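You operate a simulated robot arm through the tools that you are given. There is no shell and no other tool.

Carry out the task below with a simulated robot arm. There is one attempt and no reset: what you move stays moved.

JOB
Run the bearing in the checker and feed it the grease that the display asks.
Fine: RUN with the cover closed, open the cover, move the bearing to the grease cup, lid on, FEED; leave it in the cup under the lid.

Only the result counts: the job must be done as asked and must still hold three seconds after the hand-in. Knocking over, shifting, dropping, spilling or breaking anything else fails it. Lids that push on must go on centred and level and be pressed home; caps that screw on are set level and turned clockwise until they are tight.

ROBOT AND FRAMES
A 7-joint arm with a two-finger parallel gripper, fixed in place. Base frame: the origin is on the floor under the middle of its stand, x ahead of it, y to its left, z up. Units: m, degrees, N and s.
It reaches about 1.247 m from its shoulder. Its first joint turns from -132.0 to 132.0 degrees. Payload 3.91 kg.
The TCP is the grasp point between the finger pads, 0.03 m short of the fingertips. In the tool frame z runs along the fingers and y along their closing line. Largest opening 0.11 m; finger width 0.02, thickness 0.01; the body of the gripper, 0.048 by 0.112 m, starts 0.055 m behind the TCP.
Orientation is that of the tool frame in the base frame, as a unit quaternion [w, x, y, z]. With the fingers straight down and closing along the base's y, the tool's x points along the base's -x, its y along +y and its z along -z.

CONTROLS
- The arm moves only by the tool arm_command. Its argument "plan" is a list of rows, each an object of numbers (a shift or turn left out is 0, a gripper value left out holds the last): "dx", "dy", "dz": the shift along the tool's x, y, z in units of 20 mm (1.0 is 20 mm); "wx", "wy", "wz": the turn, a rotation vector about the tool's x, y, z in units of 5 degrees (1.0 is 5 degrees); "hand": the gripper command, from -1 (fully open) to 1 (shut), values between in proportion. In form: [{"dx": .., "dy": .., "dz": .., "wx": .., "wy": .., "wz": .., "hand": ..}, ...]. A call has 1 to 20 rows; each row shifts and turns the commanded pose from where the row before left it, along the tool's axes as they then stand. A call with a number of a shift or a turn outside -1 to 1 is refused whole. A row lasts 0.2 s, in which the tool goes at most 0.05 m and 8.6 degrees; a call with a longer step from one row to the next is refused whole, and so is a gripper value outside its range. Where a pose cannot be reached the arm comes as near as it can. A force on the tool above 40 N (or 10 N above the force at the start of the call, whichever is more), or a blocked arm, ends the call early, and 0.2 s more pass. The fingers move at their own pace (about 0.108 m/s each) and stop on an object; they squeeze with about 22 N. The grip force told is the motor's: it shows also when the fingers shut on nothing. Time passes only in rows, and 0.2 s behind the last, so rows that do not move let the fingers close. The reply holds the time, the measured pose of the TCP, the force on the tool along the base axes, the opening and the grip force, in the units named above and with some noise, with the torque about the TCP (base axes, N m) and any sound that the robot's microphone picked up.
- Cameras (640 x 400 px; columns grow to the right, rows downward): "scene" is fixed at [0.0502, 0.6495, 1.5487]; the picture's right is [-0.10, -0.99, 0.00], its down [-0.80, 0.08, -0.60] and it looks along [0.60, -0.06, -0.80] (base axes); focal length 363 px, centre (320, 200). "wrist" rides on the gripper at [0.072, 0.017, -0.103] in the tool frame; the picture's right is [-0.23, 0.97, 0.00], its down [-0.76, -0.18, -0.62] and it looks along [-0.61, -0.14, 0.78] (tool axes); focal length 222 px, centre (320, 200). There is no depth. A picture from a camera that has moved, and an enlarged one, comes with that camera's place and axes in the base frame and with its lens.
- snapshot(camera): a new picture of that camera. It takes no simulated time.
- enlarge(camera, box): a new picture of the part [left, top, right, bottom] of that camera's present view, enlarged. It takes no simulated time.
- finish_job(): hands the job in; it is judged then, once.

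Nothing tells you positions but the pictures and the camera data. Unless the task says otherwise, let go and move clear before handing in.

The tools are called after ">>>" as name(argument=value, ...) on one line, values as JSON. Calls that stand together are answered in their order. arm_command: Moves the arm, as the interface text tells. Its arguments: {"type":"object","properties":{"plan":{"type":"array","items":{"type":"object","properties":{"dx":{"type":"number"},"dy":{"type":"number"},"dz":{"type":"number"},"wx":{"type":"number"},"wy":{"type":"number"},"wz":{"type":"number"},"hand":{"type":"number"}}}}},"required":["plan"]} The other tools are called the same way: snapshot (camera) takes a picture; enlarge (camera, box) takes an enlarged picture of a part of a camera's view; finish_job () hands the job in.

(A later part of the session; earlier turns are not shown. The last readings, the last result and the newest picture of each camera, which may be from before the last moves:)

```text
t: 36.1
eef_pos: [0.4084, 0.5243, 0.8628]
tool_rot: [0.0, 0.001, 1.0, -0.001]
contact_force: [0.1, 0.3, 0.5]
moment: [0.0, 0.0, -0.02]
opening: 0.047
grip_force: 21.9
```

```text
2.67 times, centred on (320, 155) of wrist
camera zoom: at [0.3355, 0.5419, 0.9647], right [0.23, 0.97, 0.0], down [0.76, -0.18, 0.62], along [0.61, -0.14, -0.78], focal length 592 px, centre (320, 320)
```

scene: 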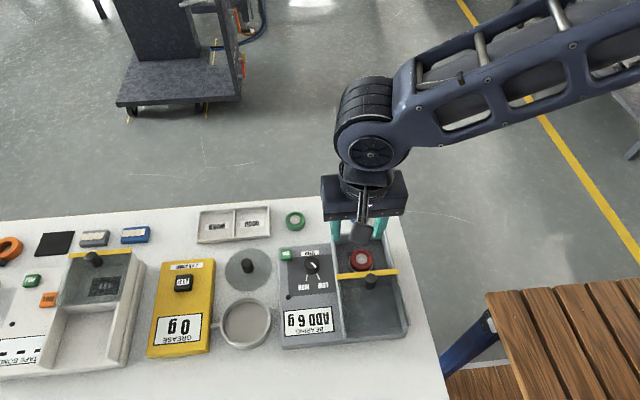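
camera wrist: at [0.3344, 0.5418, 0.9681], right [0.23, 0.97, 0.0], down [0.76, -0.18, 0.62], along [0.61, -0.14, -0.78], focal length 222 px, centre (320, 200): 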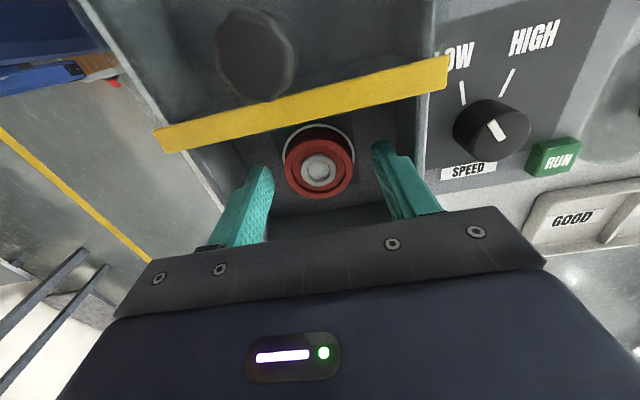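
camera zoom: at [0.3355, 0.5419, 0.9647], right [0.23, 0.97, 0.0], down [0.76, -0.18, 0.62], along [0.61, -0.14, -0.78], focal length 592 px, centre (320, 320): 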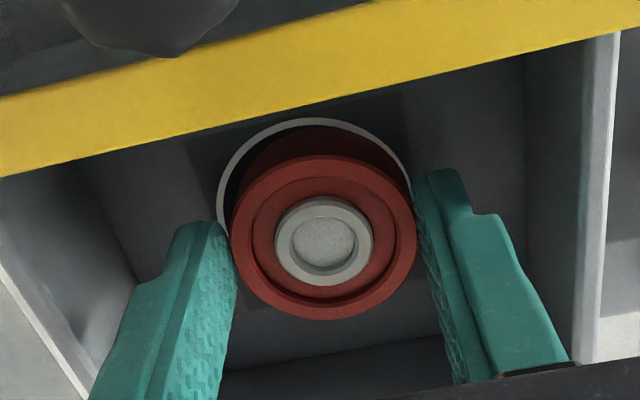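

The bearing is gripped (opening 47 mm matches its diameter). I'll lift it straight up slowly.

>>> arm_command(plan=[{"dz": -0.2}, {"dz": -0.3}, {"dz": -0.5}, {"dz": -0.7}, {"dz": -0.9}, {"dz": -0.9}, {"dz": -0.9}, {"dz": -0.9}, {}])

>>> snapshot(camera="wrist")

>>> snapshot(camera="scene")

```text
t: 38.1
eef_pos: [0.4082, 0.5228, 0.9696]
tool_rot: [0.0, 0.0, 1.0, -0.001]
contact_force: [-0.2, 0.5, -0.2]
moment: [-0.01, 0.02, 0.03]
opening: 0.0468
grip_force: 22.3
```

```text
taken
camera wrist: at [0.3348, 0.5406, 1.0713], right [0.23, 0.97, 0.0], down [0.76, -0.18, 0.62], along [0.61, -0.14, -0.78], focal length 222 px, centre (320, 200)
```

wrist: 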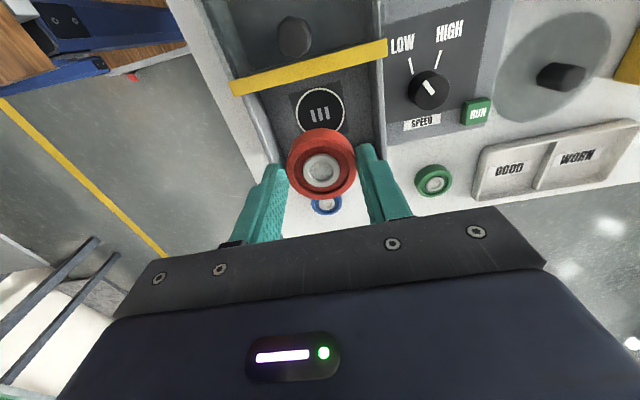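

```text
taken
```

scene: 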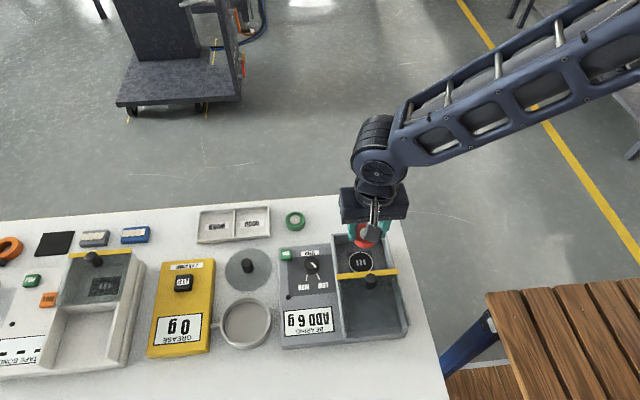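

The bearing is out and held. I'll carry it at a safe height to above the grease cup and measure the cup there.

>>> arm_command(plan=[{"dx": 0.2, "dy": 0.4, "dz": -0.3}, {"dx": 0.36, "dy": 0.8, "dz": -0.3}, {"dx": 0.36, "dy": 0.85, "dz": -0.3}, {"dx": 0.36, "dy": 0.89}, {"dx": 0.36, "dy": 0.89}, {"dx": 0.36, "dy": 0.89}, {"dx": 0.36, "dy": 0.89}, {"dx": 0.36, "dy": 0.89}, {"dx": 0.36, "dy": 0.89}, {"dx": 0.36, "dy": 0.89}, {"dx": 0.36, "dy": 0.89}, {"dx": 0.36, "dy": 0.89}, {"dx": 0.36, "dy": 0.89}, {"dx": 0.36, "dy": 0.8}, {"dx": 0.3, "dy": 0.6}, {}, {}])

>>> snapshot(camera="wrist")

>>> snapshot(camera="scene")

```text
t: 41.7
eef_pos: [0.3049, 0.7718, 0.9849]
tool_rot: [-0.001, 0.0, 1.0, -0.002]
contact_force: [-0.1, 0.6, -1.7]
moment: [0.01, 0.01, 0.0]
opening: 0.0468
grip_force: 22.5
```

```text
taken
camera wrist: at [0.2324, 0.79, 1.0879], right [0.23, 0.97, 0.0], down [0.76, -0.18, 0.62], along [0.61, -0.14, -0.78], focal length 222 px, centre (320, 200)
```

wrist: 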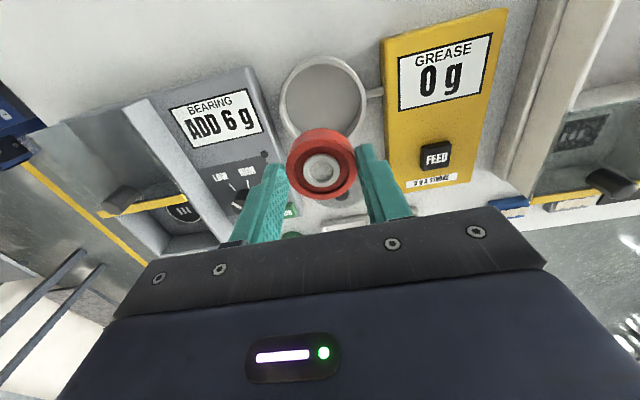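

```text
taken
```

scene: 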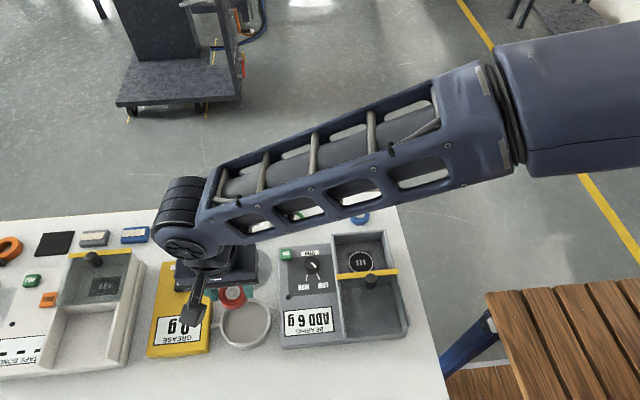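

>>> enlarge(camera="wrist", box=[250, 30, 410, 210])

>>> enlarge(camera="scene", box=[190, 270, 290, 360])

```text
2.22 times, centred on (330, 120) of wrist
camera zoom: at [0.2324, 0.79, 1.0879], right [0.23, 0.97, 0.0], down [0.76, -0.18, 0.62], along [0.61, -0.14, -0.78], focal length 494 px, centre (298, 378)
```

zoom: 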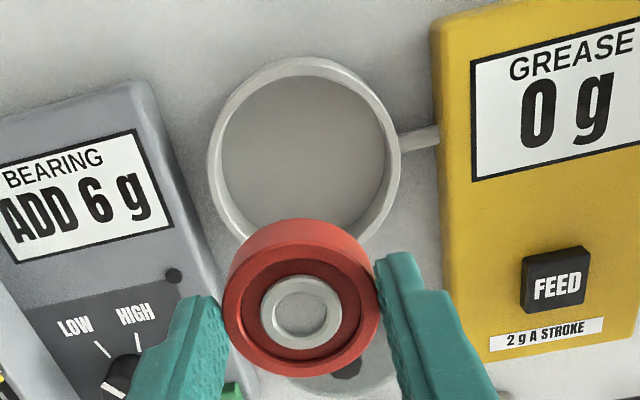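

```text
4.44 times, centred on (240, 315) of scene
camera zoom: at [0.0502, 0.6495, 1.5487], right [-0.1, -0.99, 0.0], down [-0.8, 0.08, -0.6], along [0.6, -0.06, -0.8], focal length 1615 px, centre (676, -311)
```

zoom: 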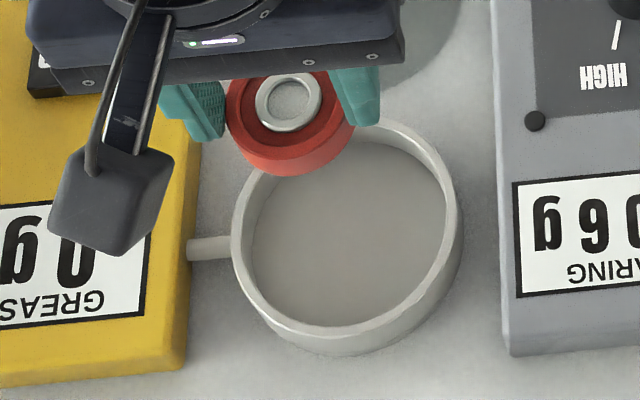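

I need a more precise cup centre. I'll shift so the wrist camera sees the cup without the bearing in front.

>>> arm_command(plan=[{"dx": -0.5, "dy": 0.2, "dz": -0.3}, {"dx": -0.5, "dy": 0.2, "dz": -0.3}, {"dx": -0.5, "dy": 0.2, "dz": -0.3}, {"dx": -0.5, "dy": 0.2}, {"dx": -0.3}, {}, {}])

>>> snapshot(camera="wrist")

>>> enlarge(camera="wrist", box=[230, 0, 390, 120])

>>> enlarge(camera="scene", box=[190, 270, 290, 360])

```text
t: 43.3
eef_pos: [0.3518, 0.7882, 1.0044]
tool_rot: [-0.001, 0.001, 1.0, 0.0]
contact_force: [0.2, -0.3, -0.5]
moment: [-0.01, -0.02, -0.03]
opening: 0.0468
grip_force: 21.8
```

```text
taken
camera wrist: at [0.2789, 0.8054, 1.1056], right [0.23, 0.97, 0.0], down [0.76, -0.18, 0.62], along [0.61, -0.14, -0.78], focal length 222 px, centre (320, 200)
```

wrist: 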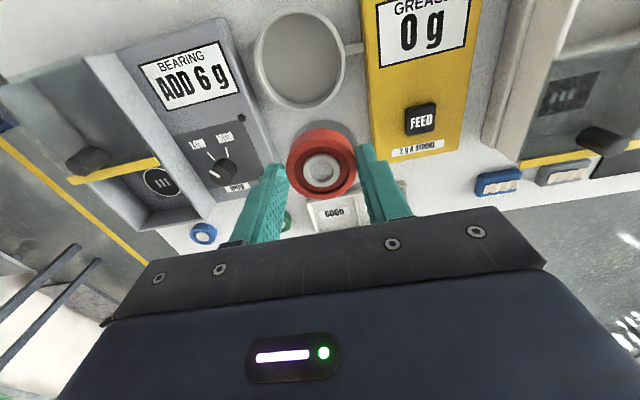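

```text
3.33 times, centred on (310, 60) of wrist
camera zoom: at [0.2789, 0.8054, 1.1056], right [0.23, 0.97, 0.0], down [0.76, -0.18, 0.62], along [0.61, -0.14, -0.78], focal length 740 px, centre (353, 667)
```

zoom: 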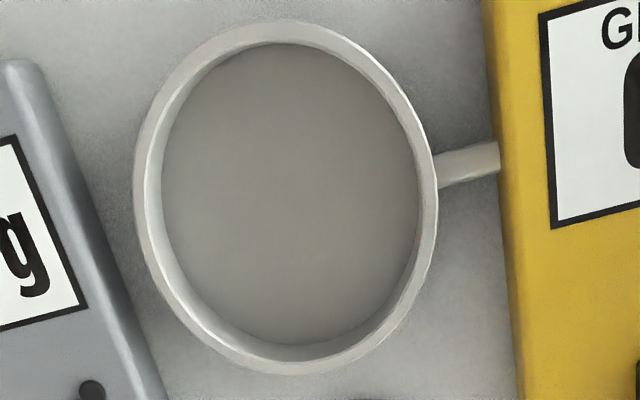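

```text
4.44 times, centred on (240, 315) of scene
camera zoom: at [0.0502, 0.6495, 1.5487], right [-0.1, -0.99, 0.0], down [-0.8, 0.08, -0.6], along [0.6, -0.06, -0.8], focal length 1615 px, centre (676, -311)
```

zoom: 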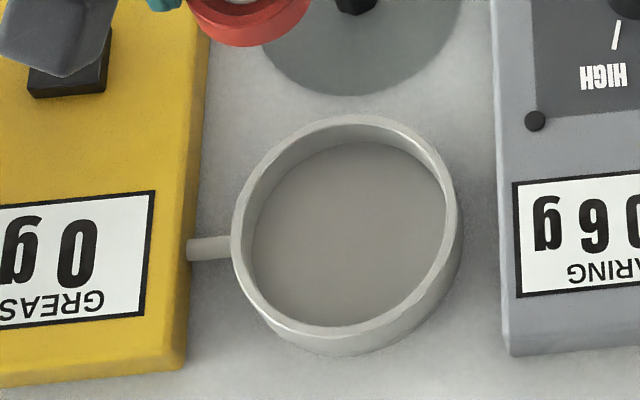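

The cup centre comes out at (0.3107, 0.774) from both cameras, rim at about z=0.82 (outer radius 50 mm, inner about 44 mm), cup floor at about 0.804. I'll move above it and descend to just over the rim.

>>> arm_command(plan=[{"dx": 0.5, "dy": -0.2}, {"dx": 0.6, "dy": -0.2}, {"dx": 0.6, "dy": -0.2, "dz": 0.3}, {"dx": 0.35, "dy": -0.11, "dz": 0.8}, {"dz": 0.9}, {"dz": 0.9}, {"dz": 0.9}, {"dz": 0.7}, {"dz": 0.6}, {}, {}])

>>> snapshot(camera="wrist")

>>> enlarge(camera="wrist", box=[240, 50, 400, 220])

>>> enlarge(camera="scene", box=[190, 270, 290, 360])

```text
t: 45.7
eef_pos: [0.3095, 0.7733, 0.9029]
tool_rot: [-0.001, 0.0, 1.0, -0.001]
contact_force: [0.2, 0.0, -1.2]
moment: [0.03, 0.0, 0.01]
opening: 0.0467
grip_force: 22.4
```

```text
taken
camera wrist: at [0.237, 0.7901, 1.0045], right [0.23, 0.97, 0.0], down [0.76, -0.18, 0.62], along [0.61, -0.14, -0.78], focal length 222 px, centre (320, 200)
```

wrist: 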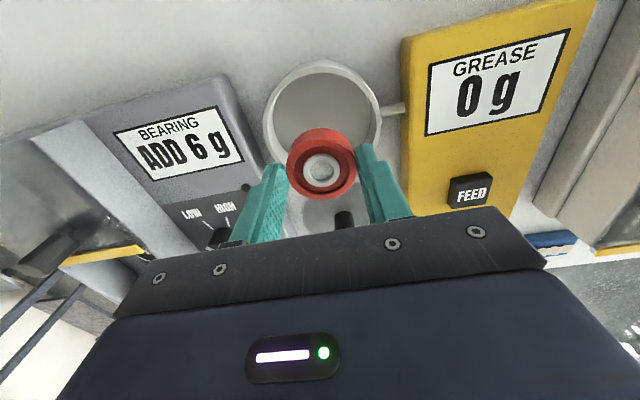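

```text
2.35 times, centred on (320, 135) of wrist
camera zoom: at [0.237, 0.7901, 1.0045], right [0.23, 0.97, 0.0], down [0.76, -0.18, 0.62], along [0.61, -0.14, -0.78], focal length 523 px, centre (320, 353)
```

zoom: 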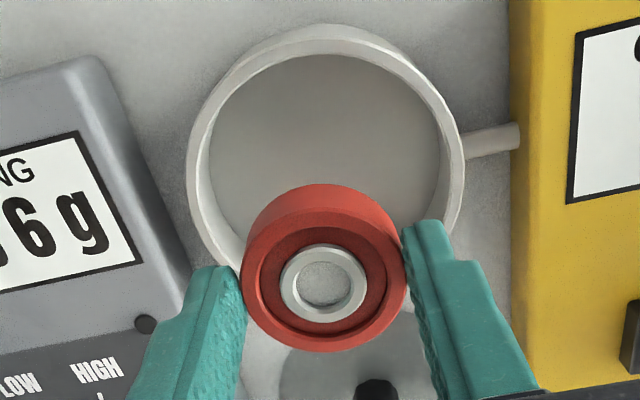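

```text
4.44 times, centred on (240, 315) of scene
camera zoom: at [0.0502, 0.6495, 1.5487], right [-0.1, -0.99, 0.0], down [-0.8, 0.08, -0.6], along [0.6, -0.06, -0.8], focal length 1615 px, centre (676, -311)
```

zoom: 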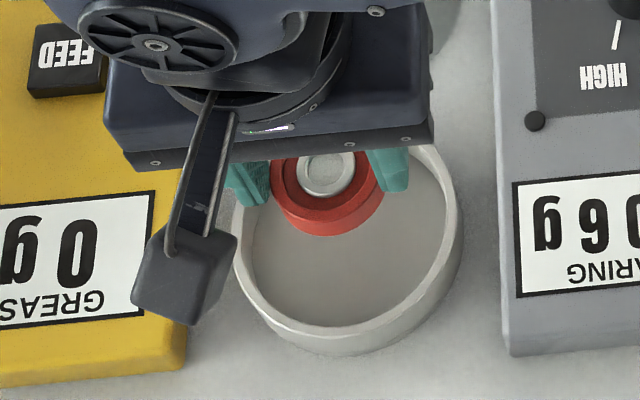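

The bearing is over the cup and centred. I'll lower it into the cup to a little above the floor.

>>> arm_command(plan=[{"dx": -0.06, "dy": 0.03, "dz": 0.5}, {"dz": 0.6}, {"dz": 0.6}, {"dz": 0.5}, {"dz": 0.4}, {"dz": 0.2}, {}])

>>> enlarge(camera="wrist", box=[240, 80, 400, 230])

>>> enlarge(camera="scene", box=[190, 270, 290, 360])

```text
t: 47.3
eef_pos: [0.3094, 0.7744, 0.8462]
tool_rot: [0.0, 0.0, 1.0, -0.001]
contact_force: [0.6, 0.1, -1.4]
moment: [0.04, 0.05, 0.01]
opening: 0.0469
grip_force: 22.4
```

```text
2.67 times, centred on (320, 155) of wrist
camera zoom: at [0.2379, 0.7915, 0.9478], right [0.23, 0.97, 0.0], down [0.76, -0.18, 0.62], along [0.61, -0.14, -0.78], focal length 592 px, centre (320, 320)
```

zoom: 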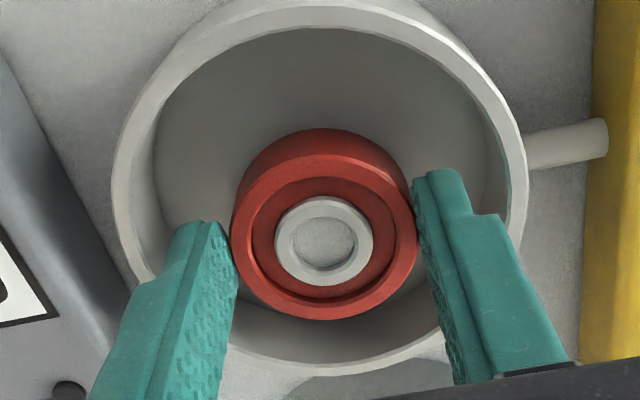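

```text
4.44 times, centred on (240, 315) of scene
camera zoom: at [0.0502, 0.6495, 1.5487], right [-0.1, -0.99, 0.0], down [-0.8, 0.08, -0.6], along [0.6, -0.06, -0.8], focal length 1615 px, centre (676, -311)
```

zoom: 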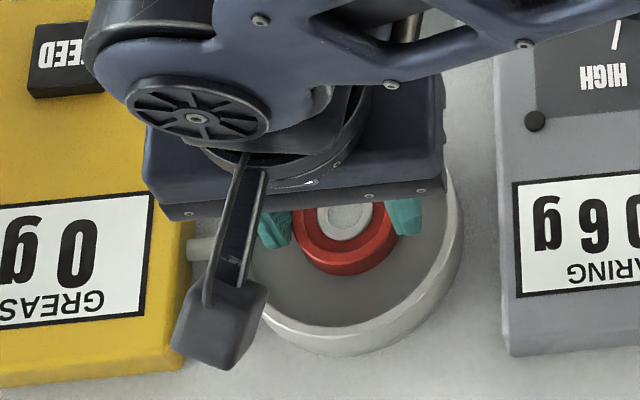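

The bearing is inside the cup, centred, fingers clear of the wall. I'll lower in 1 mm steps watching for contact.

>>> arm_command(plan=[{"dz": 0.06}, {"dz": 0.06}, {"dz": 0.06}, {}])

```text
t: 48.3
eef_pos: [0.3124, 0.7743, 0.8419]
tool_rot: [-0.001, 0.001, 1.0, -0.001]
contact_force: [-0.4, 0.5, -1.5]
moment: [0.01, -0.01, 0.03]
opening: 0.0467
grip_force: 21.9
```

>>> arm_command(plan=[{"dz": 0.05}, {"dz": 0.05}, {}])

```text
t: 49.1
eef_pos: [0.3098, 0.7733, 0.8401]
tool_rot: [0.0, 0.001, 1.0, -0.002]
contact_force: [-0.4, 0.0, -0.7]
moment: [0.0, 0.01, 0.03]
opening: 0.0468
grip_force: 22.2
```

>>> arm_command(plan=[{"dz": 0.05}, {}])

>>> enlarge(camera="wrist", box=[240, 80, 400, 230])

```text
t: 49.7
eef_pos: [0.3121, 0.7739, 0.8386]
tool_rot: [-0.001, 0.001, 1.0, 0.0]
contact_force: [0.3, 0.5, -0.4]
moment: [0.02, 0.0, -0.01]
opening: 0.0469
grip_force: 21.4
```

```text
2.67 times, centred on (320, 155) of wrist
camera zoom: at [0.2388, 0.7908, 0.9409], right [0.23, 0.97, 0.0], down [0.76, -0.18, 0.62], along [0.61, -0.14, -0.78], focal length 592 px, centre (320, 320)
```

zoom: 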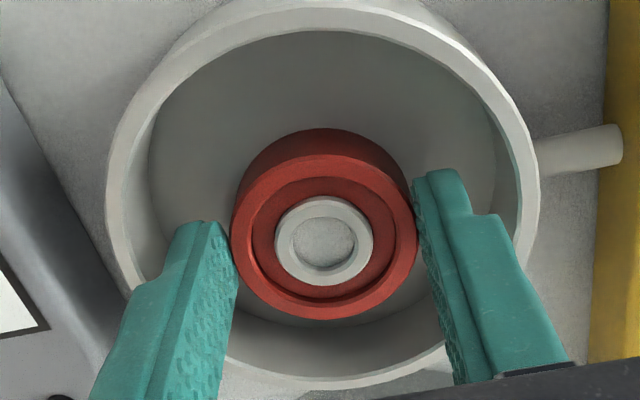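

>>> arm_command(plan=[{"dz": 0.05}, {"dz": 0.03}, {}])

```text
t: 50.5
eef_pos: [0.3101, 0.7745, 0.8392]
tool_rot: [-0.001, 0.0, 1.0, 0.0]
contact_force: [-1.8, -3.0, 16.3]
moment: [-0.1, 0.03, 0.0]
opening: 0.0468
grip_force: 22.4
```

The bearing has touched the cup floor. I'll ease off, open the fingers slightly (within the cup) and rise straight up.

>>> arm_command(plan=[{"dz": -0.03}, {"hand": 0.05}, {"hand": -0.05}, {"hand": -0.05}, {}])

>>> enlarge(camera="wrist", box=[240, 80, 400, 230])

```text
t: 51.7
eef_pos: [0.3113, 0.7731, 0.8388]
tool_rot: [-0.001, 0.001, 1.0, -0.001]
contact_force: [-0.1, 0.4, 0.0]
moment: [0.01, 0.0, 0.01]
opening: 0.0578
grip_force: 0.1
```

```text
2.67 times, centred on (320, 155) of wrist
camera zoom: at [0.2387, 0.7908, 0.9401], right [0.23, 0.97, 0.0], down [0.76, -0.18, 0.62], along [0.61, -0.14, -0.78], focal length 592 px, centre (320, 320)
```

zoom: 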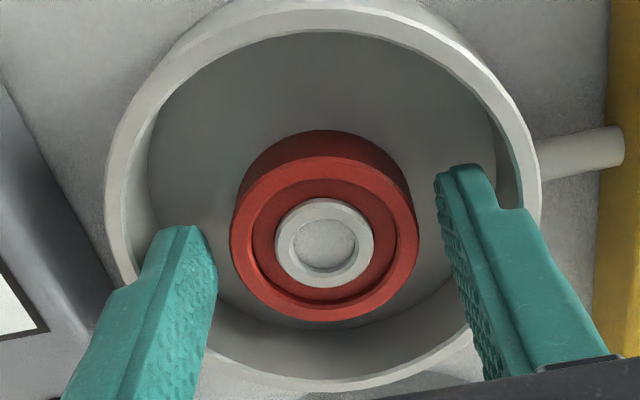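

The bearing is released and sits flat in the cup. I'll rise straight up, then take a position to measure the lid.

>>> arm_command(plan=[{"dz": -0.3}, {"dz": -0.6}, {"dz": -0.9}, {"dz": -0.9}, {"dz": -0.9}, {"dz": -0.9}, {"dz": -0.9}, {"dz": -0.9}, {"dz": -0.9}, {"dx": -0.8}, {"dx": -0.8}, {"dx": -0.8}, {"dx": -0.8}, {"dx": -0.8}, {}, {}])

>>> snapshot(camera="wrist")

>>> enlarge(camera="scene", box=[190, 230, 290, 360])

```text
t: 55.1
eef_pos: [0.3909, 0.7728, 0.9814]
tool_rot: [-0.002, 0.001, 1.0, -0.001]
contact_force: [-0.8, 0.8, -1.1]
moment: [0.04, -0.01, -0.01]
opening: 0.058
grip_force: 0.0
```

```text
taken
camera wrist: at [0.3185, 0.7906, 1.084], right [0.23, 0.97, 0.0], down [0.76, -0.18, 0.62], along [0.61, -0.14, -0.78], focal length 222 px, centre (320, 200)
```

wrist: 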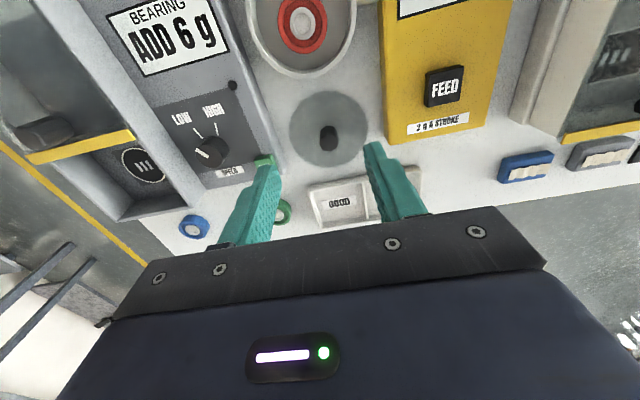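

```text
3.08 times, centred on (240, 295) of scene
camera zoom: at [0.0502, 0.6495, 1.5487], right [-0.1, -0.99, 0.0], down [-0.8, 0.08, -0.6], along [0.6, -0.06, -0.8], focal length 1118 px, centre (566, -92)
```

zoom: 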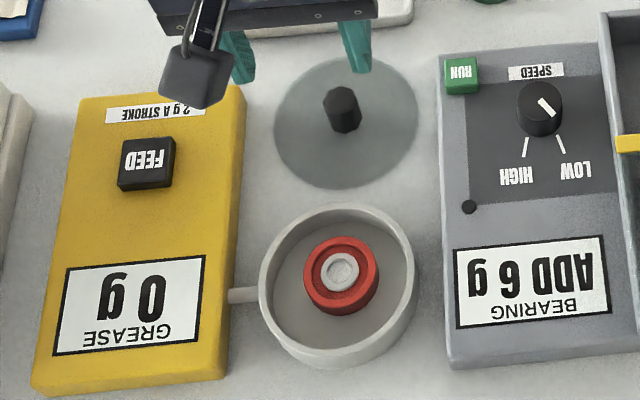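

>>> enlarge(camera="wrist", box=[250, 60, 410, 190])

>>> enlarge(camera="scene", box=[210, 230, 290, 300])

```text
3.08 times, centred on (330, 125) of wrist
camera zoom: at [0.3185, 0.7906, 1.084], right [0.23, 0.97, 0.0], down [0.76, -0.18, 0.62], along [0.61, -0.14, -0.78], focal length 684 px, centre (289, 431)
```

zoom: 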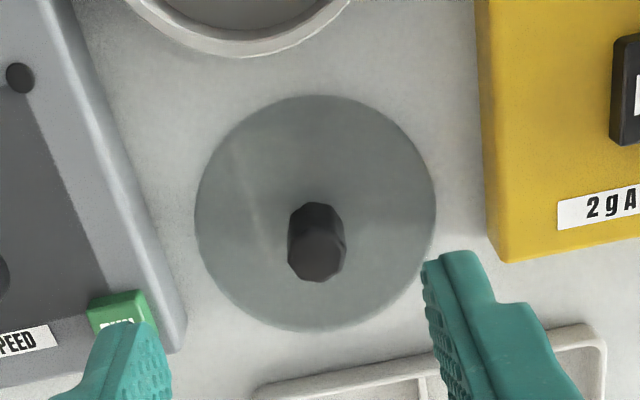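

```text
5.71 times, centred on (250, 265) of scene
camera zoom: at [0.0502, 0.6495, 1.5487], right [-0.1, -0.99, 0.0], down [-0.8, 0.08, -0.6], along [0.6, -0.06, -0.8], focal length 2077 px, centre (720, -171)
```

zoom: 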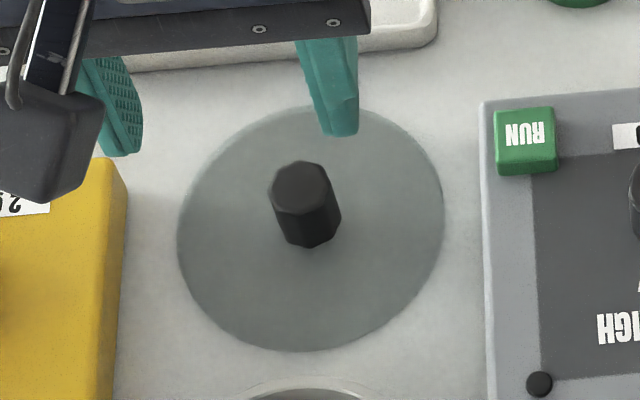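

The lid disc is centred at about (0.434, 0.774) with a knob about 24 mm wide, knob top near z=0.829. The cup is at (0.3107, 0.774). I'll move above the lid knob.

>>> arm_command(plan=[{"dx": -0.5, "dy": 0.03}, {"dx": -0.6, "dy": 0.03}, {"dx": -0.6, "dz": 0.5}, {"dx": -0.45, "dz": 0.7}, {"dz": 0.9}, {"dz": 0.9}, {"dz": 0.9}, {}, {}])

>>> snapshot(camera="wrist")

>>> enlarge(camera="wrist", box=[240, 70, 400, 220])

>>> enlarge(camera="scene", box=[210, 230, 290, 300])

```text
t: 57.1
eef_pos: [0.4335, 0.7728, 0.9042]
tool_rot: [-0.001, 0.001, 1.0, 0.0]
contact_force: [0.2, -0.3, -0.6]
moment: [0.0, -0.02, 0.01]
opening: 0.0577
grip_force: 0.1
```

```text
taken
camera wrist: at [0.3612, 0.7913, 1.0065], right [0.23, 0.97, 0.0], down [0.76, -0.18, 0.62], along [0.61, -0.14, -0.78], focal length 222 px, centre (320, 200)
```

wrist: 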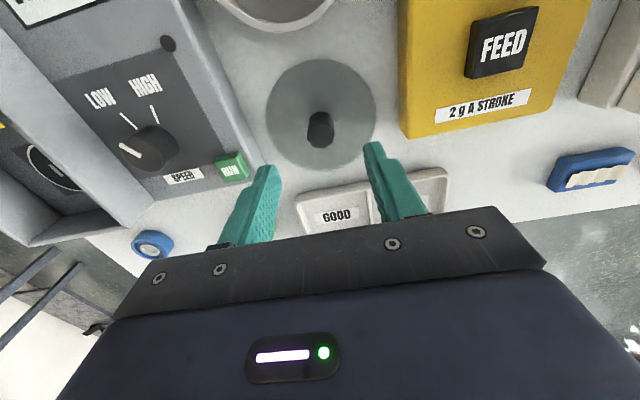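

```text
2.67 times, centred on (320, 145) of wrist
camera zoom: at [0.3612, 0.7913, 1.0065], right [0.23, 0.97, 0.0], down [0.76, -0.18, 0.62], along [0.61, -0.14, -0.78], focal length 592 px, centre (320, 347)
```

zoom: 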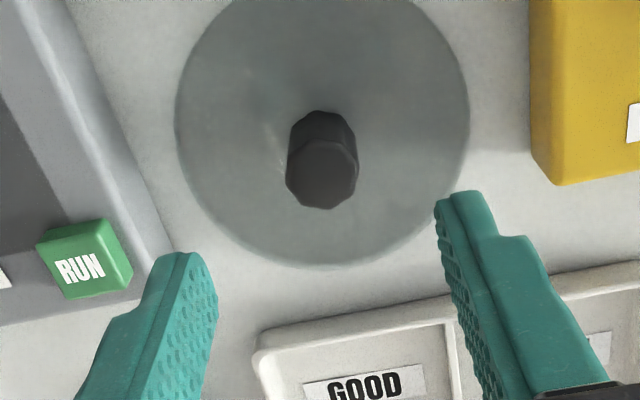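

```text
5.71 times, centred on (250, 265) of scene
camera zoom: at [0.0502, 0.6495, 1.5487], right [-0.1, -0.99, 0.0], down [-0.8, 0.08, -0.6], along [0.6, -0.06, -0.8], focal length 2077 px, centre (720, -171)
```

zoom: 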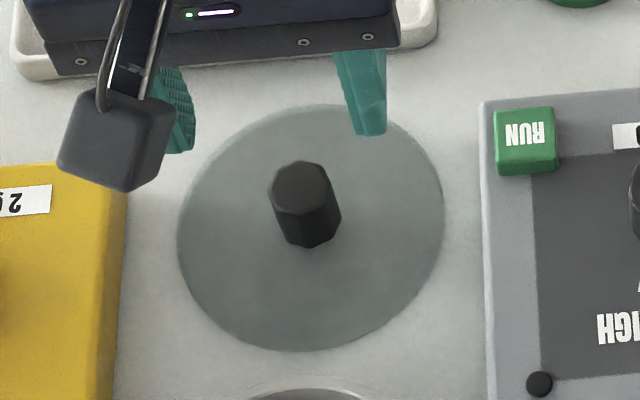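

The fingers are well aligned on the lid knob. I'll lower to just above the disc and check clearance before closing.

>>> arm_command(plan=[{"dz": 0.7}, {"dz": 0.7}, {"dz": 0.7}, {"dz": 0.5}, {"dz": 0.4}, {"dz": 0.2}, {}, {}])

>>> enlarge(camera="wrist", box=[220, 80, 420, 230])

>>> enlarge(camera="scene", box=[210, 230, 290, 300])

```text
t: 58.9
eef_pos: [0.4326, 0.7738, 0.8392]
tool_rot: [-0.001, 0.001, 1.0, -0.001]
contact_force: [-0.3, 0.9, 0.7]
moment: [-0.03, -0.03, -0.03]
opening: 0.058
grip_force: 0.0
```

```text
2.67 times, centred on (320, 155) of wrist
camera zoom: at [0.3613, 0.791, 0.9421], right [0.23, 0.97, 0.0], down [0.76, -0.18, 0.62], along [0.61, -0.14, -0.78], focal length 592 px, centre (320, 320)
```

zoom: 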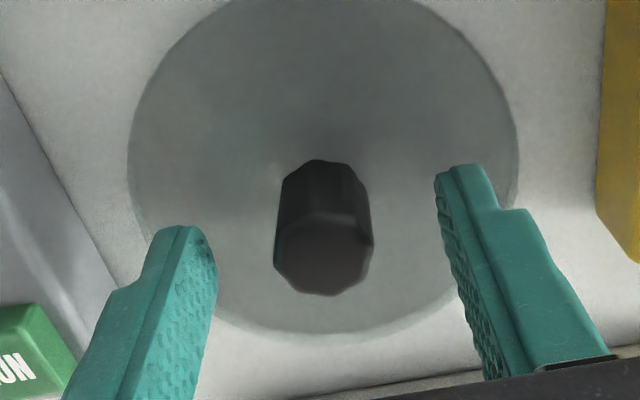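

```text
5.71 times, centred on (250, 265) of scene
camera zoom: at [0.0502, 0.6495, 1.5487], right [-0.1, -0.99, 0.0], down [-0.8, 0.08, -0.6], along [0.6, -0.06, -0.8], focal length 2077 px, centre (720, -171)
```

zoom: 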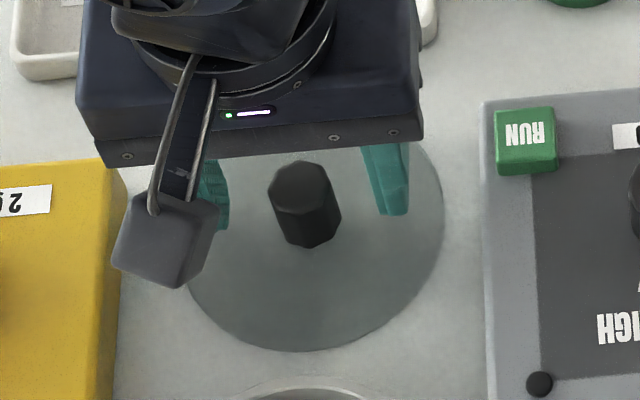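

>>> arm_command(plan=[{"dz": 0.1, "dx": 0.03}, {"dz": 0.08}, {}, {"hand": 0.3}, {"hand": 0.6}, {"hand": 1}, {"hand": 1}, {}])

>>> enlarge(camera="wrist", box=[220, 80, 420, 230])

```text
t: 60.7
eef_pos: [0.4328, 0.7747, 0.8375]
tool_rot: [-0.001, 0.001, 1.0, 0.0]
contact_force: [0.5, 0.7, -0.1]
moment: [0.04, -0.01, 0.01]
opening: 0.0227
grip_force: 21.9
```

```text
2.67 times, centred on (320, 155) of wrist
camera zoom: at [0.3605, 0.7918, 0.9389], right [0.23, 0.97, 0.0], down [0.76, -0.18, 0.62], along [0.61, -0.14, -0.78], focal length 592 px, centre (320, 320)
```

zoom: 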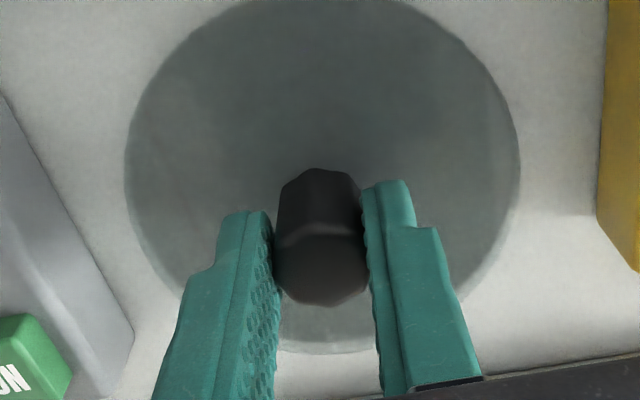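

The lid knob is held firmly. I'll lift the lid slowly and check that it stays level.

>>> arm_command(plan=[{"dz": -0.1}, {"dz": -0.2}, {"dz": -0.4}, {"dz": -0.6}, {"dz": -0.7}, {"dz": -0.7}, {"dz": -0.7}, {"dz": -0.4}, {}, {}])

>>> snapshot(camera="wrist")

>>> enlarge(camera="scene", box=[190, 210, 290, 350])

```text
t: 62.9
eef_pos: [0.433, 0.7749, 0.9118]
tool_rot: [0.0, 0.001, 1.0, -0.001]
contact_force: [-0.3, -0.6, -0.3]
moment: [-0.01, -0.02, 0.02]
opening: 0.0229
grip_force: 21.7
```

```text
taken
camera wrist: at [0.3608, 0.7916, 1.0144], right [0.23, 0.97, 0.0], down [0.76, -0.18, 0.62], along [0.61, -0.14, -0.78], focal length 222 px, centre (320, 200)
```

wrist: 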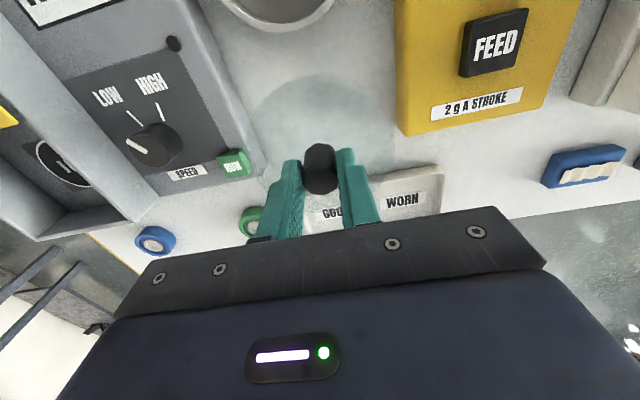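

```text
2.86 times, centred on (240, 280) of scene
camera zoom: at [0.0502, 0.6495, 1.5487], right [-0.1, -0.99, 0.0], down [-0.8, 0.08, -0.6], along [0.6, -0.06, -0.8], focal length 1038 px, centre (549, -29)
```

zoom: 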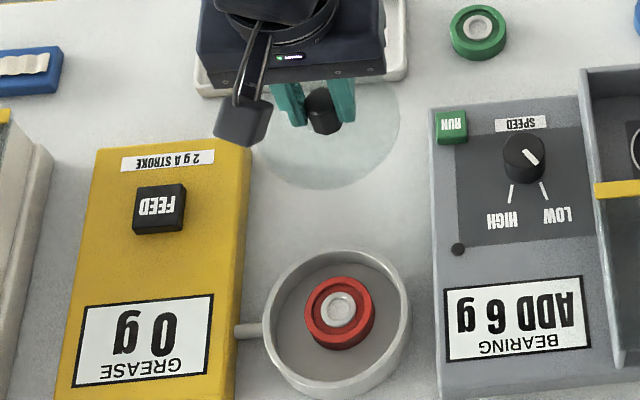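

The lid lifted cleanly. I'll carry it toward the cup at this height (about 48 mm above the rim).

>>> arm_command(plan=[{"dx": 0.25}, {"dx": 0.45}, {"dx": 0.6}, {"dx": 0.7}, {"dx": 0.7}, {"dx": 0.7}, {"dx": 0.7}, {"dx": 0.7}, {"dx": 0.6}, {"dx": 0.45}, {"dx": 0.3}, {}, {}, {}])

>>> snapshot(camera="wrist")

>>> enlarge(camera="wrist", box=[220, 50, 420, 220])

>>> enlarge(camera="scene", box=[190, 260, 290, 360])

```text
t: 65.9
eef_pos: [0.3104, 0.775, 0.9132]
tool_rot: [-0.001, 0.001, 1.0, -0.001]
contact_force: [0.4, 0.5, -0.6]
moment: [0.02, -0.01, 0.0]
opening: 0.0228
grip_force: 21.7
```

```text
taken
camera wrist: at [0.2381, 0.7921, 1.015], right [0.23, 0.97, 0.0], down [0.76, -0.18, 0.62], along [0.61, -0.14, -0.78], focal length 222 px, centre (320, 200)
```

wrist: 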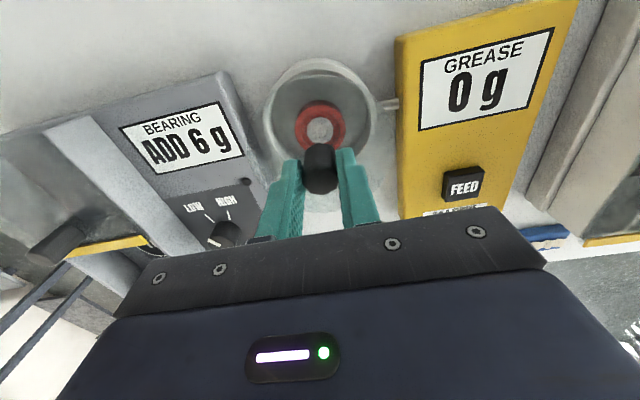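

```text
2.35 times, centred on (320, 135) of wrist
camera zoom: at [0.2381, 0.7921, 1.015], right [0.23, 0.97, 0.0], down [0.76, -0.18, 0.62], along [0.61, -0.14, -0.78], focal length 523 px, centre (320, 353)
```

zoom: 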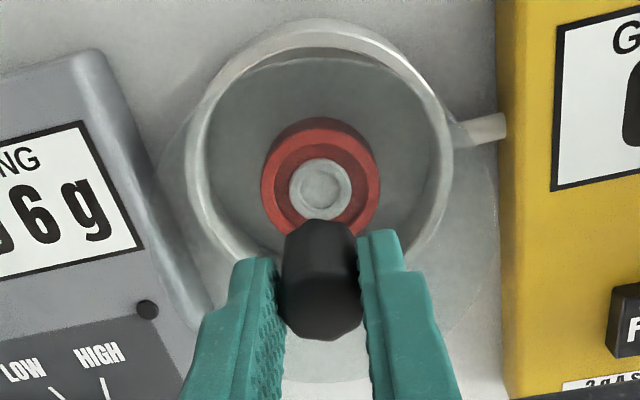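

```text
4.00 times, centred on (240, 310) of scene
camera zoom: at [0.0502, 0.6495, 1.5487], right [-0.1, -0.99, 0.0], down [-0.8, 0.08, -0.6], along [0.6, -0.06, -0.8], focal length 1454 px, centre (640, -240)
```

zoom: 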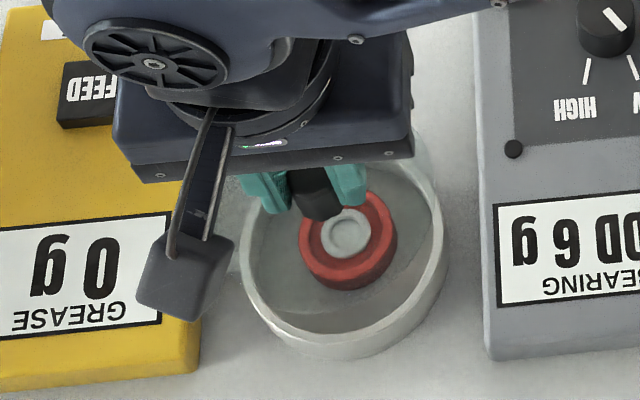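

>>> enlarge(camera="scene", box=[215, 275, 285, 335])

>>> enlarge(camera="wrist", box=[240, 50, 400, 150])

>>> enlarge(camera="wrist", box=[240, 120, 400, 220])

```text
6.67 times, centred on (250, 305) of scene
camera zoom: at [0.0502, 0.6495, 1.5487], right [-0.1, -0.99, 0.0], down [-0.8, 0.08, -0.6], along [0.6, -0.06, -0.8], focal length 2423 px, centre (787, -500)
```

zoom: 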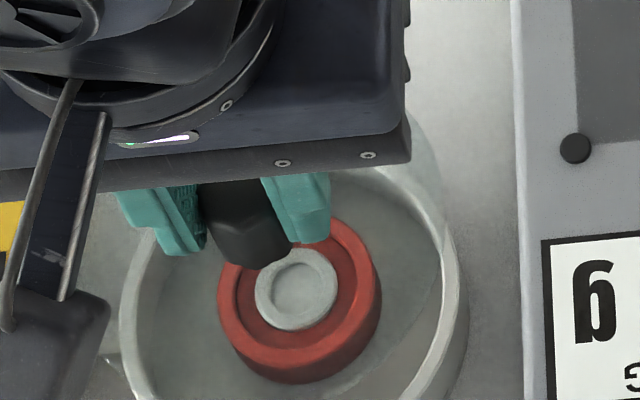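

```text
4.00 times, centred on (320, 100) of wrist
camera zoom: at [0.2381, 0.7921, 1.015], right [0.23, 0.97, 0.0], down [0.76, -0.18, 0.62], along [0.61, -0.14, -0.78], focal length 888 px, centre (320, 600)
```

zoom: 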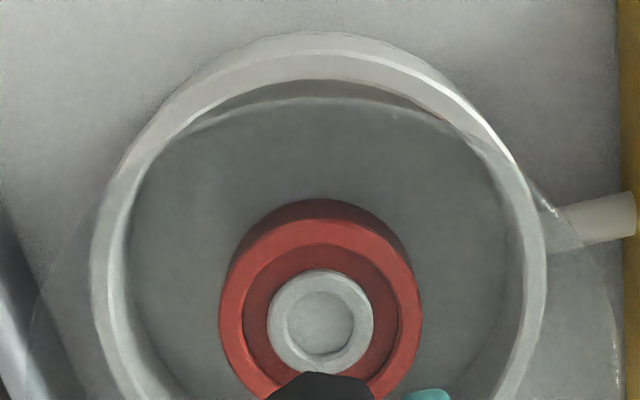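

```text
4.00 times, centred on (320, 170) of wrist
camera zoom: at [0.2381, 0.7921, 1.015], right [0.23, 0.97, 0.0], down [0.76, -0.18, 0.62], along [0.61, -0.14, -0.78], focal length 888 px, centre (320, 320)
```

zoom: 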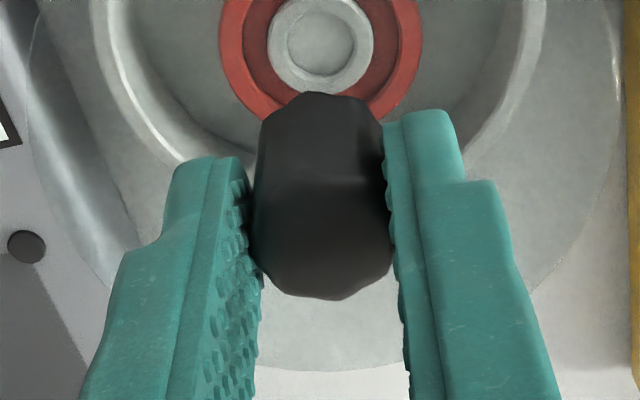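

The lid is about 1.5 mm too far in +x relative to the cup by my measurements. I'll trim that, lower to about 8 mm above the rim and check again.

>>> arm_command(plan=[{"dx": 0.07, "dy": -0.02}, {"dz": 0.3}, {"dz": 0.5}, {"dz": 0.5}, {"dz": 0.4}, {"dz": 0.3}, {}, {}])

>>> enlarge(camera="wrist", box=[230, 40, 410, 150])

>>> enlarge(camera="wrist", box=[230, 130, 410, 240])

>>> enlarge(camera="scene", box=[200, 275, 290, 355])

```text
t: 67.7
eef_pos: [0.3082, 0.7747, 0.874]
tool_rot: [-0.001, 0.001, 1.0, -0.001]
contact_force: [-0.1, -0.3, -0.3]
moment: [-0.03, 0.0, -0.03]
opening: 0.0224
grip_force: 22.6
```

```text
3.56 times, centred on (320, 95) of wrist
camera zoom: at [0.2355, 0.7916, 0.9752], right [0.23, 0.97, 0.0], down [0.76, -0.18, 0.62], along [0.61, -0.14, -0.78], focal length 790 px, centre (320, 573)
```

zoom: 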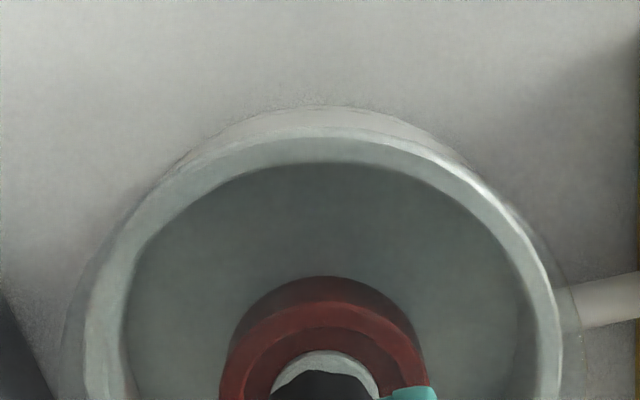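

```text
3.56 times, centred on (320, 185) of wrist
camera zoom: at [0.2355, 0.7916, 0.9752], right [0.23, 0.97, 0.0], down [0.76, -0.18, 0.62], along [0.61, -0.14, -0.78], focal length 790 px, centre (320, 253)
```

zoom: 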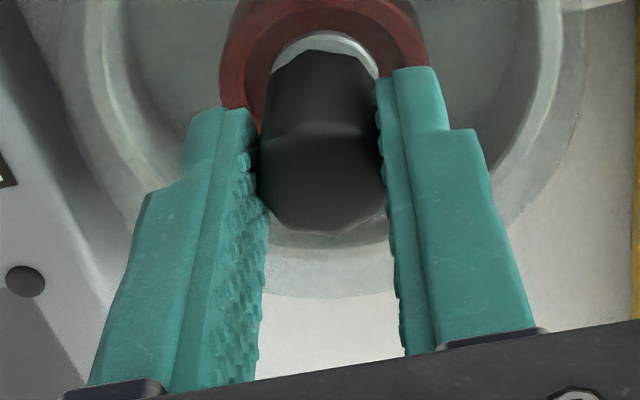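

```text
5.00 times, centred on (245, 315) of scene
camera zoom: at [0.0502, 0.6495, 1.5487], right [-0.1, -0.99, 0.0], down [-0.8, 0.08, -0.6], along [0.6, -0.06, -0.8], focal length 1817 px, centre (695, -375)
```

zoom: 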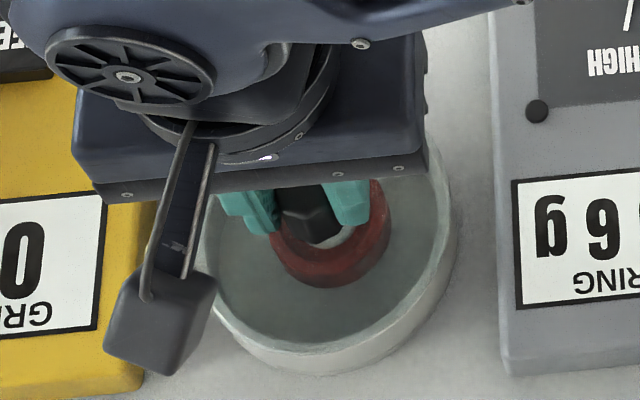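

Lid and cup look concentric within about 1 mm. I'll lower the last millimetres gently until contact.

>>> arm_command(plan=[{"dz": 0.1}, {"dz": 0.1}, {"dz": 0.05}, {}])

```text
t: 68.7
eef_pos: [0.3089, 0.7727, 0.8685]
tool_rot: [0.0, 0.001, 1.0, -0.001]
contact_force: [1.3, 0.2, -1.1]
moment: [0.02, -0.01, -0.01]
opening: 0.0227
grip_force: 22.1
```

>>> arm_command(plan=[{"dz": 0.05}, {"dz": 0.05}, {}])

```text
t: 69.5
eef_pos: [0.3082, 0.7729, 0.8676]
tool_rot: [-0.001, 0.001, 1.0, -0.001]
contact_force: [-2.5, -4.0, 17.0]
moment: [0.05, 0.06, 0.01]
opening: 0.0222
grip_force: 21.5
```

The lid touched the rim right at the predicted height. Checking the fit before releasing.

>>> enlarge(camera="wrist", box=[230, 40, 410, 150])

>>> enlarge(camera="wrist", box=[230, 130, 410, 240])

>>> enlarge(camera="scene", box=[200, 275, 290, 355])

```text
3.56 times, centred on (320, 95) of wrist
camera zoom: at [0.2359, 0.7909, 0.9692], right [0.23, 0.97, 0.0], down [0.76, -0.18, 0.62], along [0.61, -0.14, -0.78], focal length 790 px, centre (320, 573)
```

zoom: 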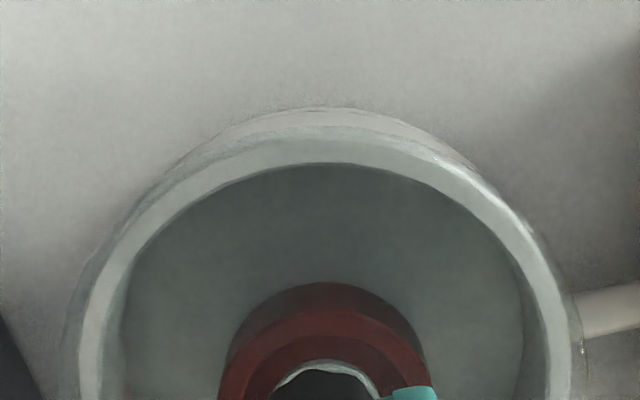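

```text
3.56 times, centred on (320, 185) of wrist
camera zoom: at [0.2359, 0.7909, 0.9692], right [0.23, 0.97, 0.0], down [0.76, -0.18, 0.62], along [0.61, -0.14, -0.78], focal length 790 px, centre (320, 253)
```

zoom: 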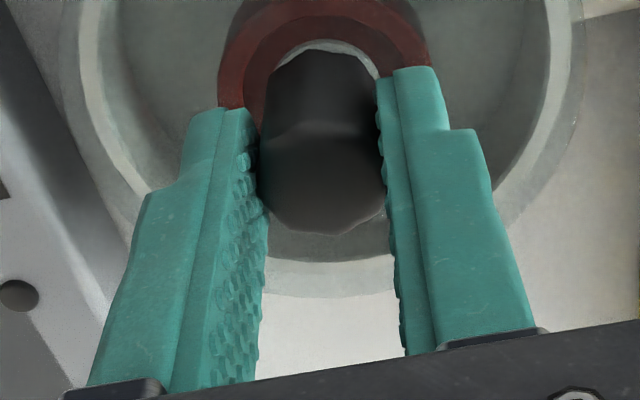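

```text
5.00 times, centred on (245, 315) of scene
camera zoom: at [0.0502, 0.6495, 1.5487], right [-0.1, -0.99, 0.0], down [-0.8, 0.08, -0.6], along [0.6, -0.06, -0.8], focal length 1817 px, centre (695, -375)
```

zoom: 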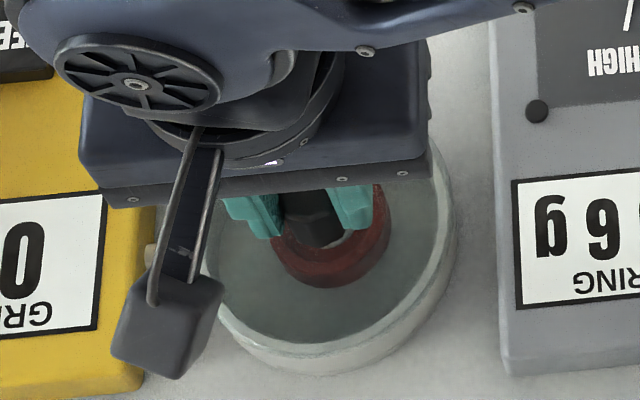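

Lid and rim are concentric. I'll press down a bit while holding it level to see whether it seats.

>>> arm_command(plan=[{"dz": 0.03}, {"dz": 0.02}, {}])

```text
t: 70.3
eef_pos: [0.3073, 0.7733, 0.867]
tool_rot: [0.0, 0.001, 1.0, 0.001]
contact_force: [-0.8, 3.2, 29.9]
moment: [-0.07, -0.07, -0.01]
opening: 0.0227
grip_force: 21.6
```

About 30 N held with no click. I'll let go, rise, shut the fingers and press on top of the knob at its centre.

>>> arm_command(plan=[{"dz": -0.06}, {}, {"hand": 0.4}, {"hand": 0.2}, {"hand": 0.2}, {"dz": -0.4}, {"dz": -0.8}, {"dz": -0.8}, {"dz": -0.5}, {"hand": 1}, {"hand": 1}, {"hand": 1}, {}])

>>> snapshot(camera="wrist")

>>> enlarge(camera="wrist", box=[230, 50, 410, 210])

>>> enlarge(camera="scene", box=[190, 260, 290, 360])

```text
t: 73.1
eef_pos: [0.3082, 0.7738, 0.9164]
tool_rot: [-0.001, 0.001, 1.0, -0.001]
contact_force: [-0.5, 0.3, 0.0]
moment: [0.0, 0.0, 0.03]
opening: 0.0
grip_force: 21.5
heard: snap
```

```text
taken
camera wrist: at [0.2365, 0.7915, 1.0183], right [0.23, 0.97, 0.0], down [0.76, -0.18, 0.62], along [0.61, -0.14, -0.78], focal length 222 px, centre (320, 200)
```

wrist: 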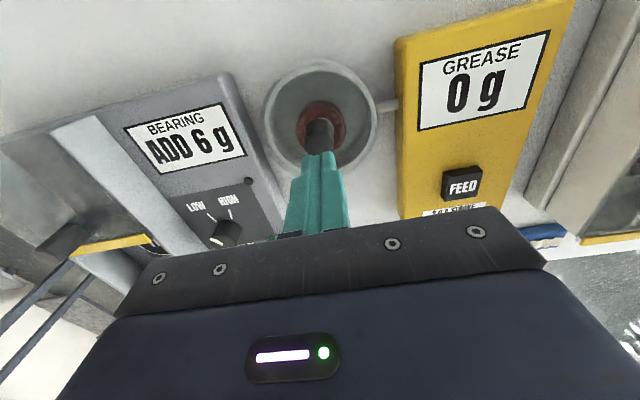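

```text
2.50 times, centred on (320, 130) of wrist
camera zoom: at [0.2365, 0.7915, 1.0183], right [0.23, 0.97, 0.0], down [0.76, -0.18, 0.62], along [0.61, -0.14, -0.78], focal length 555 px, centre (320, 375)
```

zoom: 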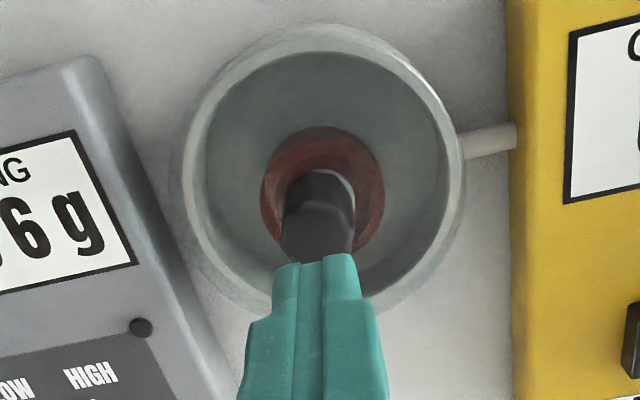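

```text
4.00 times, centred on (240, 310) of scene
camera zoom: at [0.0502, 0.6495, 1.5487], right [-0.1, -0.99, 0.0], down [-0.8, 0.08, -0.6], along [0.6, -0.06, -0.8], focal length 1454 px, centre (640, -240)
```

zoom: 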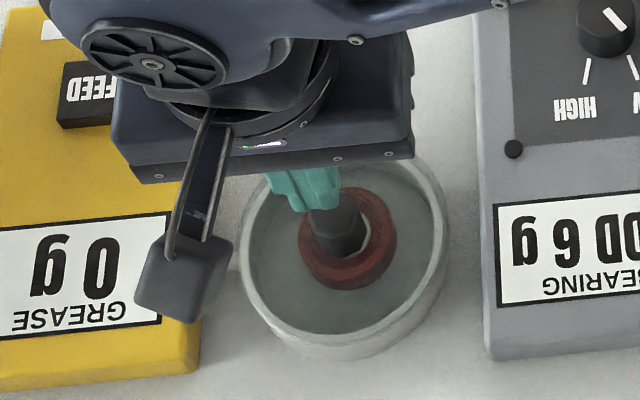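

A "snap" was heard and the lid sits evenly on the cup. To be sure it is fully home, I'll press gently on the top of the knob with the shut fingers.

>>> arm_command(plan=[{"dz": 0.6}, {"dz": 0.5}, {"dz": 0.2}, {"dz": 0.1}, {"dz": 0.05}, {}])

```text
t: 74.5
eef_pos: [0.3085, 0.7737, 0.886]
tool_rot: [-0.001, 0.001, 1.0, 0.0]
contact_force: [0.5, -0.1, 0.1]
moment: [0.01, -0.02, 0.05]
opening: 0.0
grip_force: 22.2
```

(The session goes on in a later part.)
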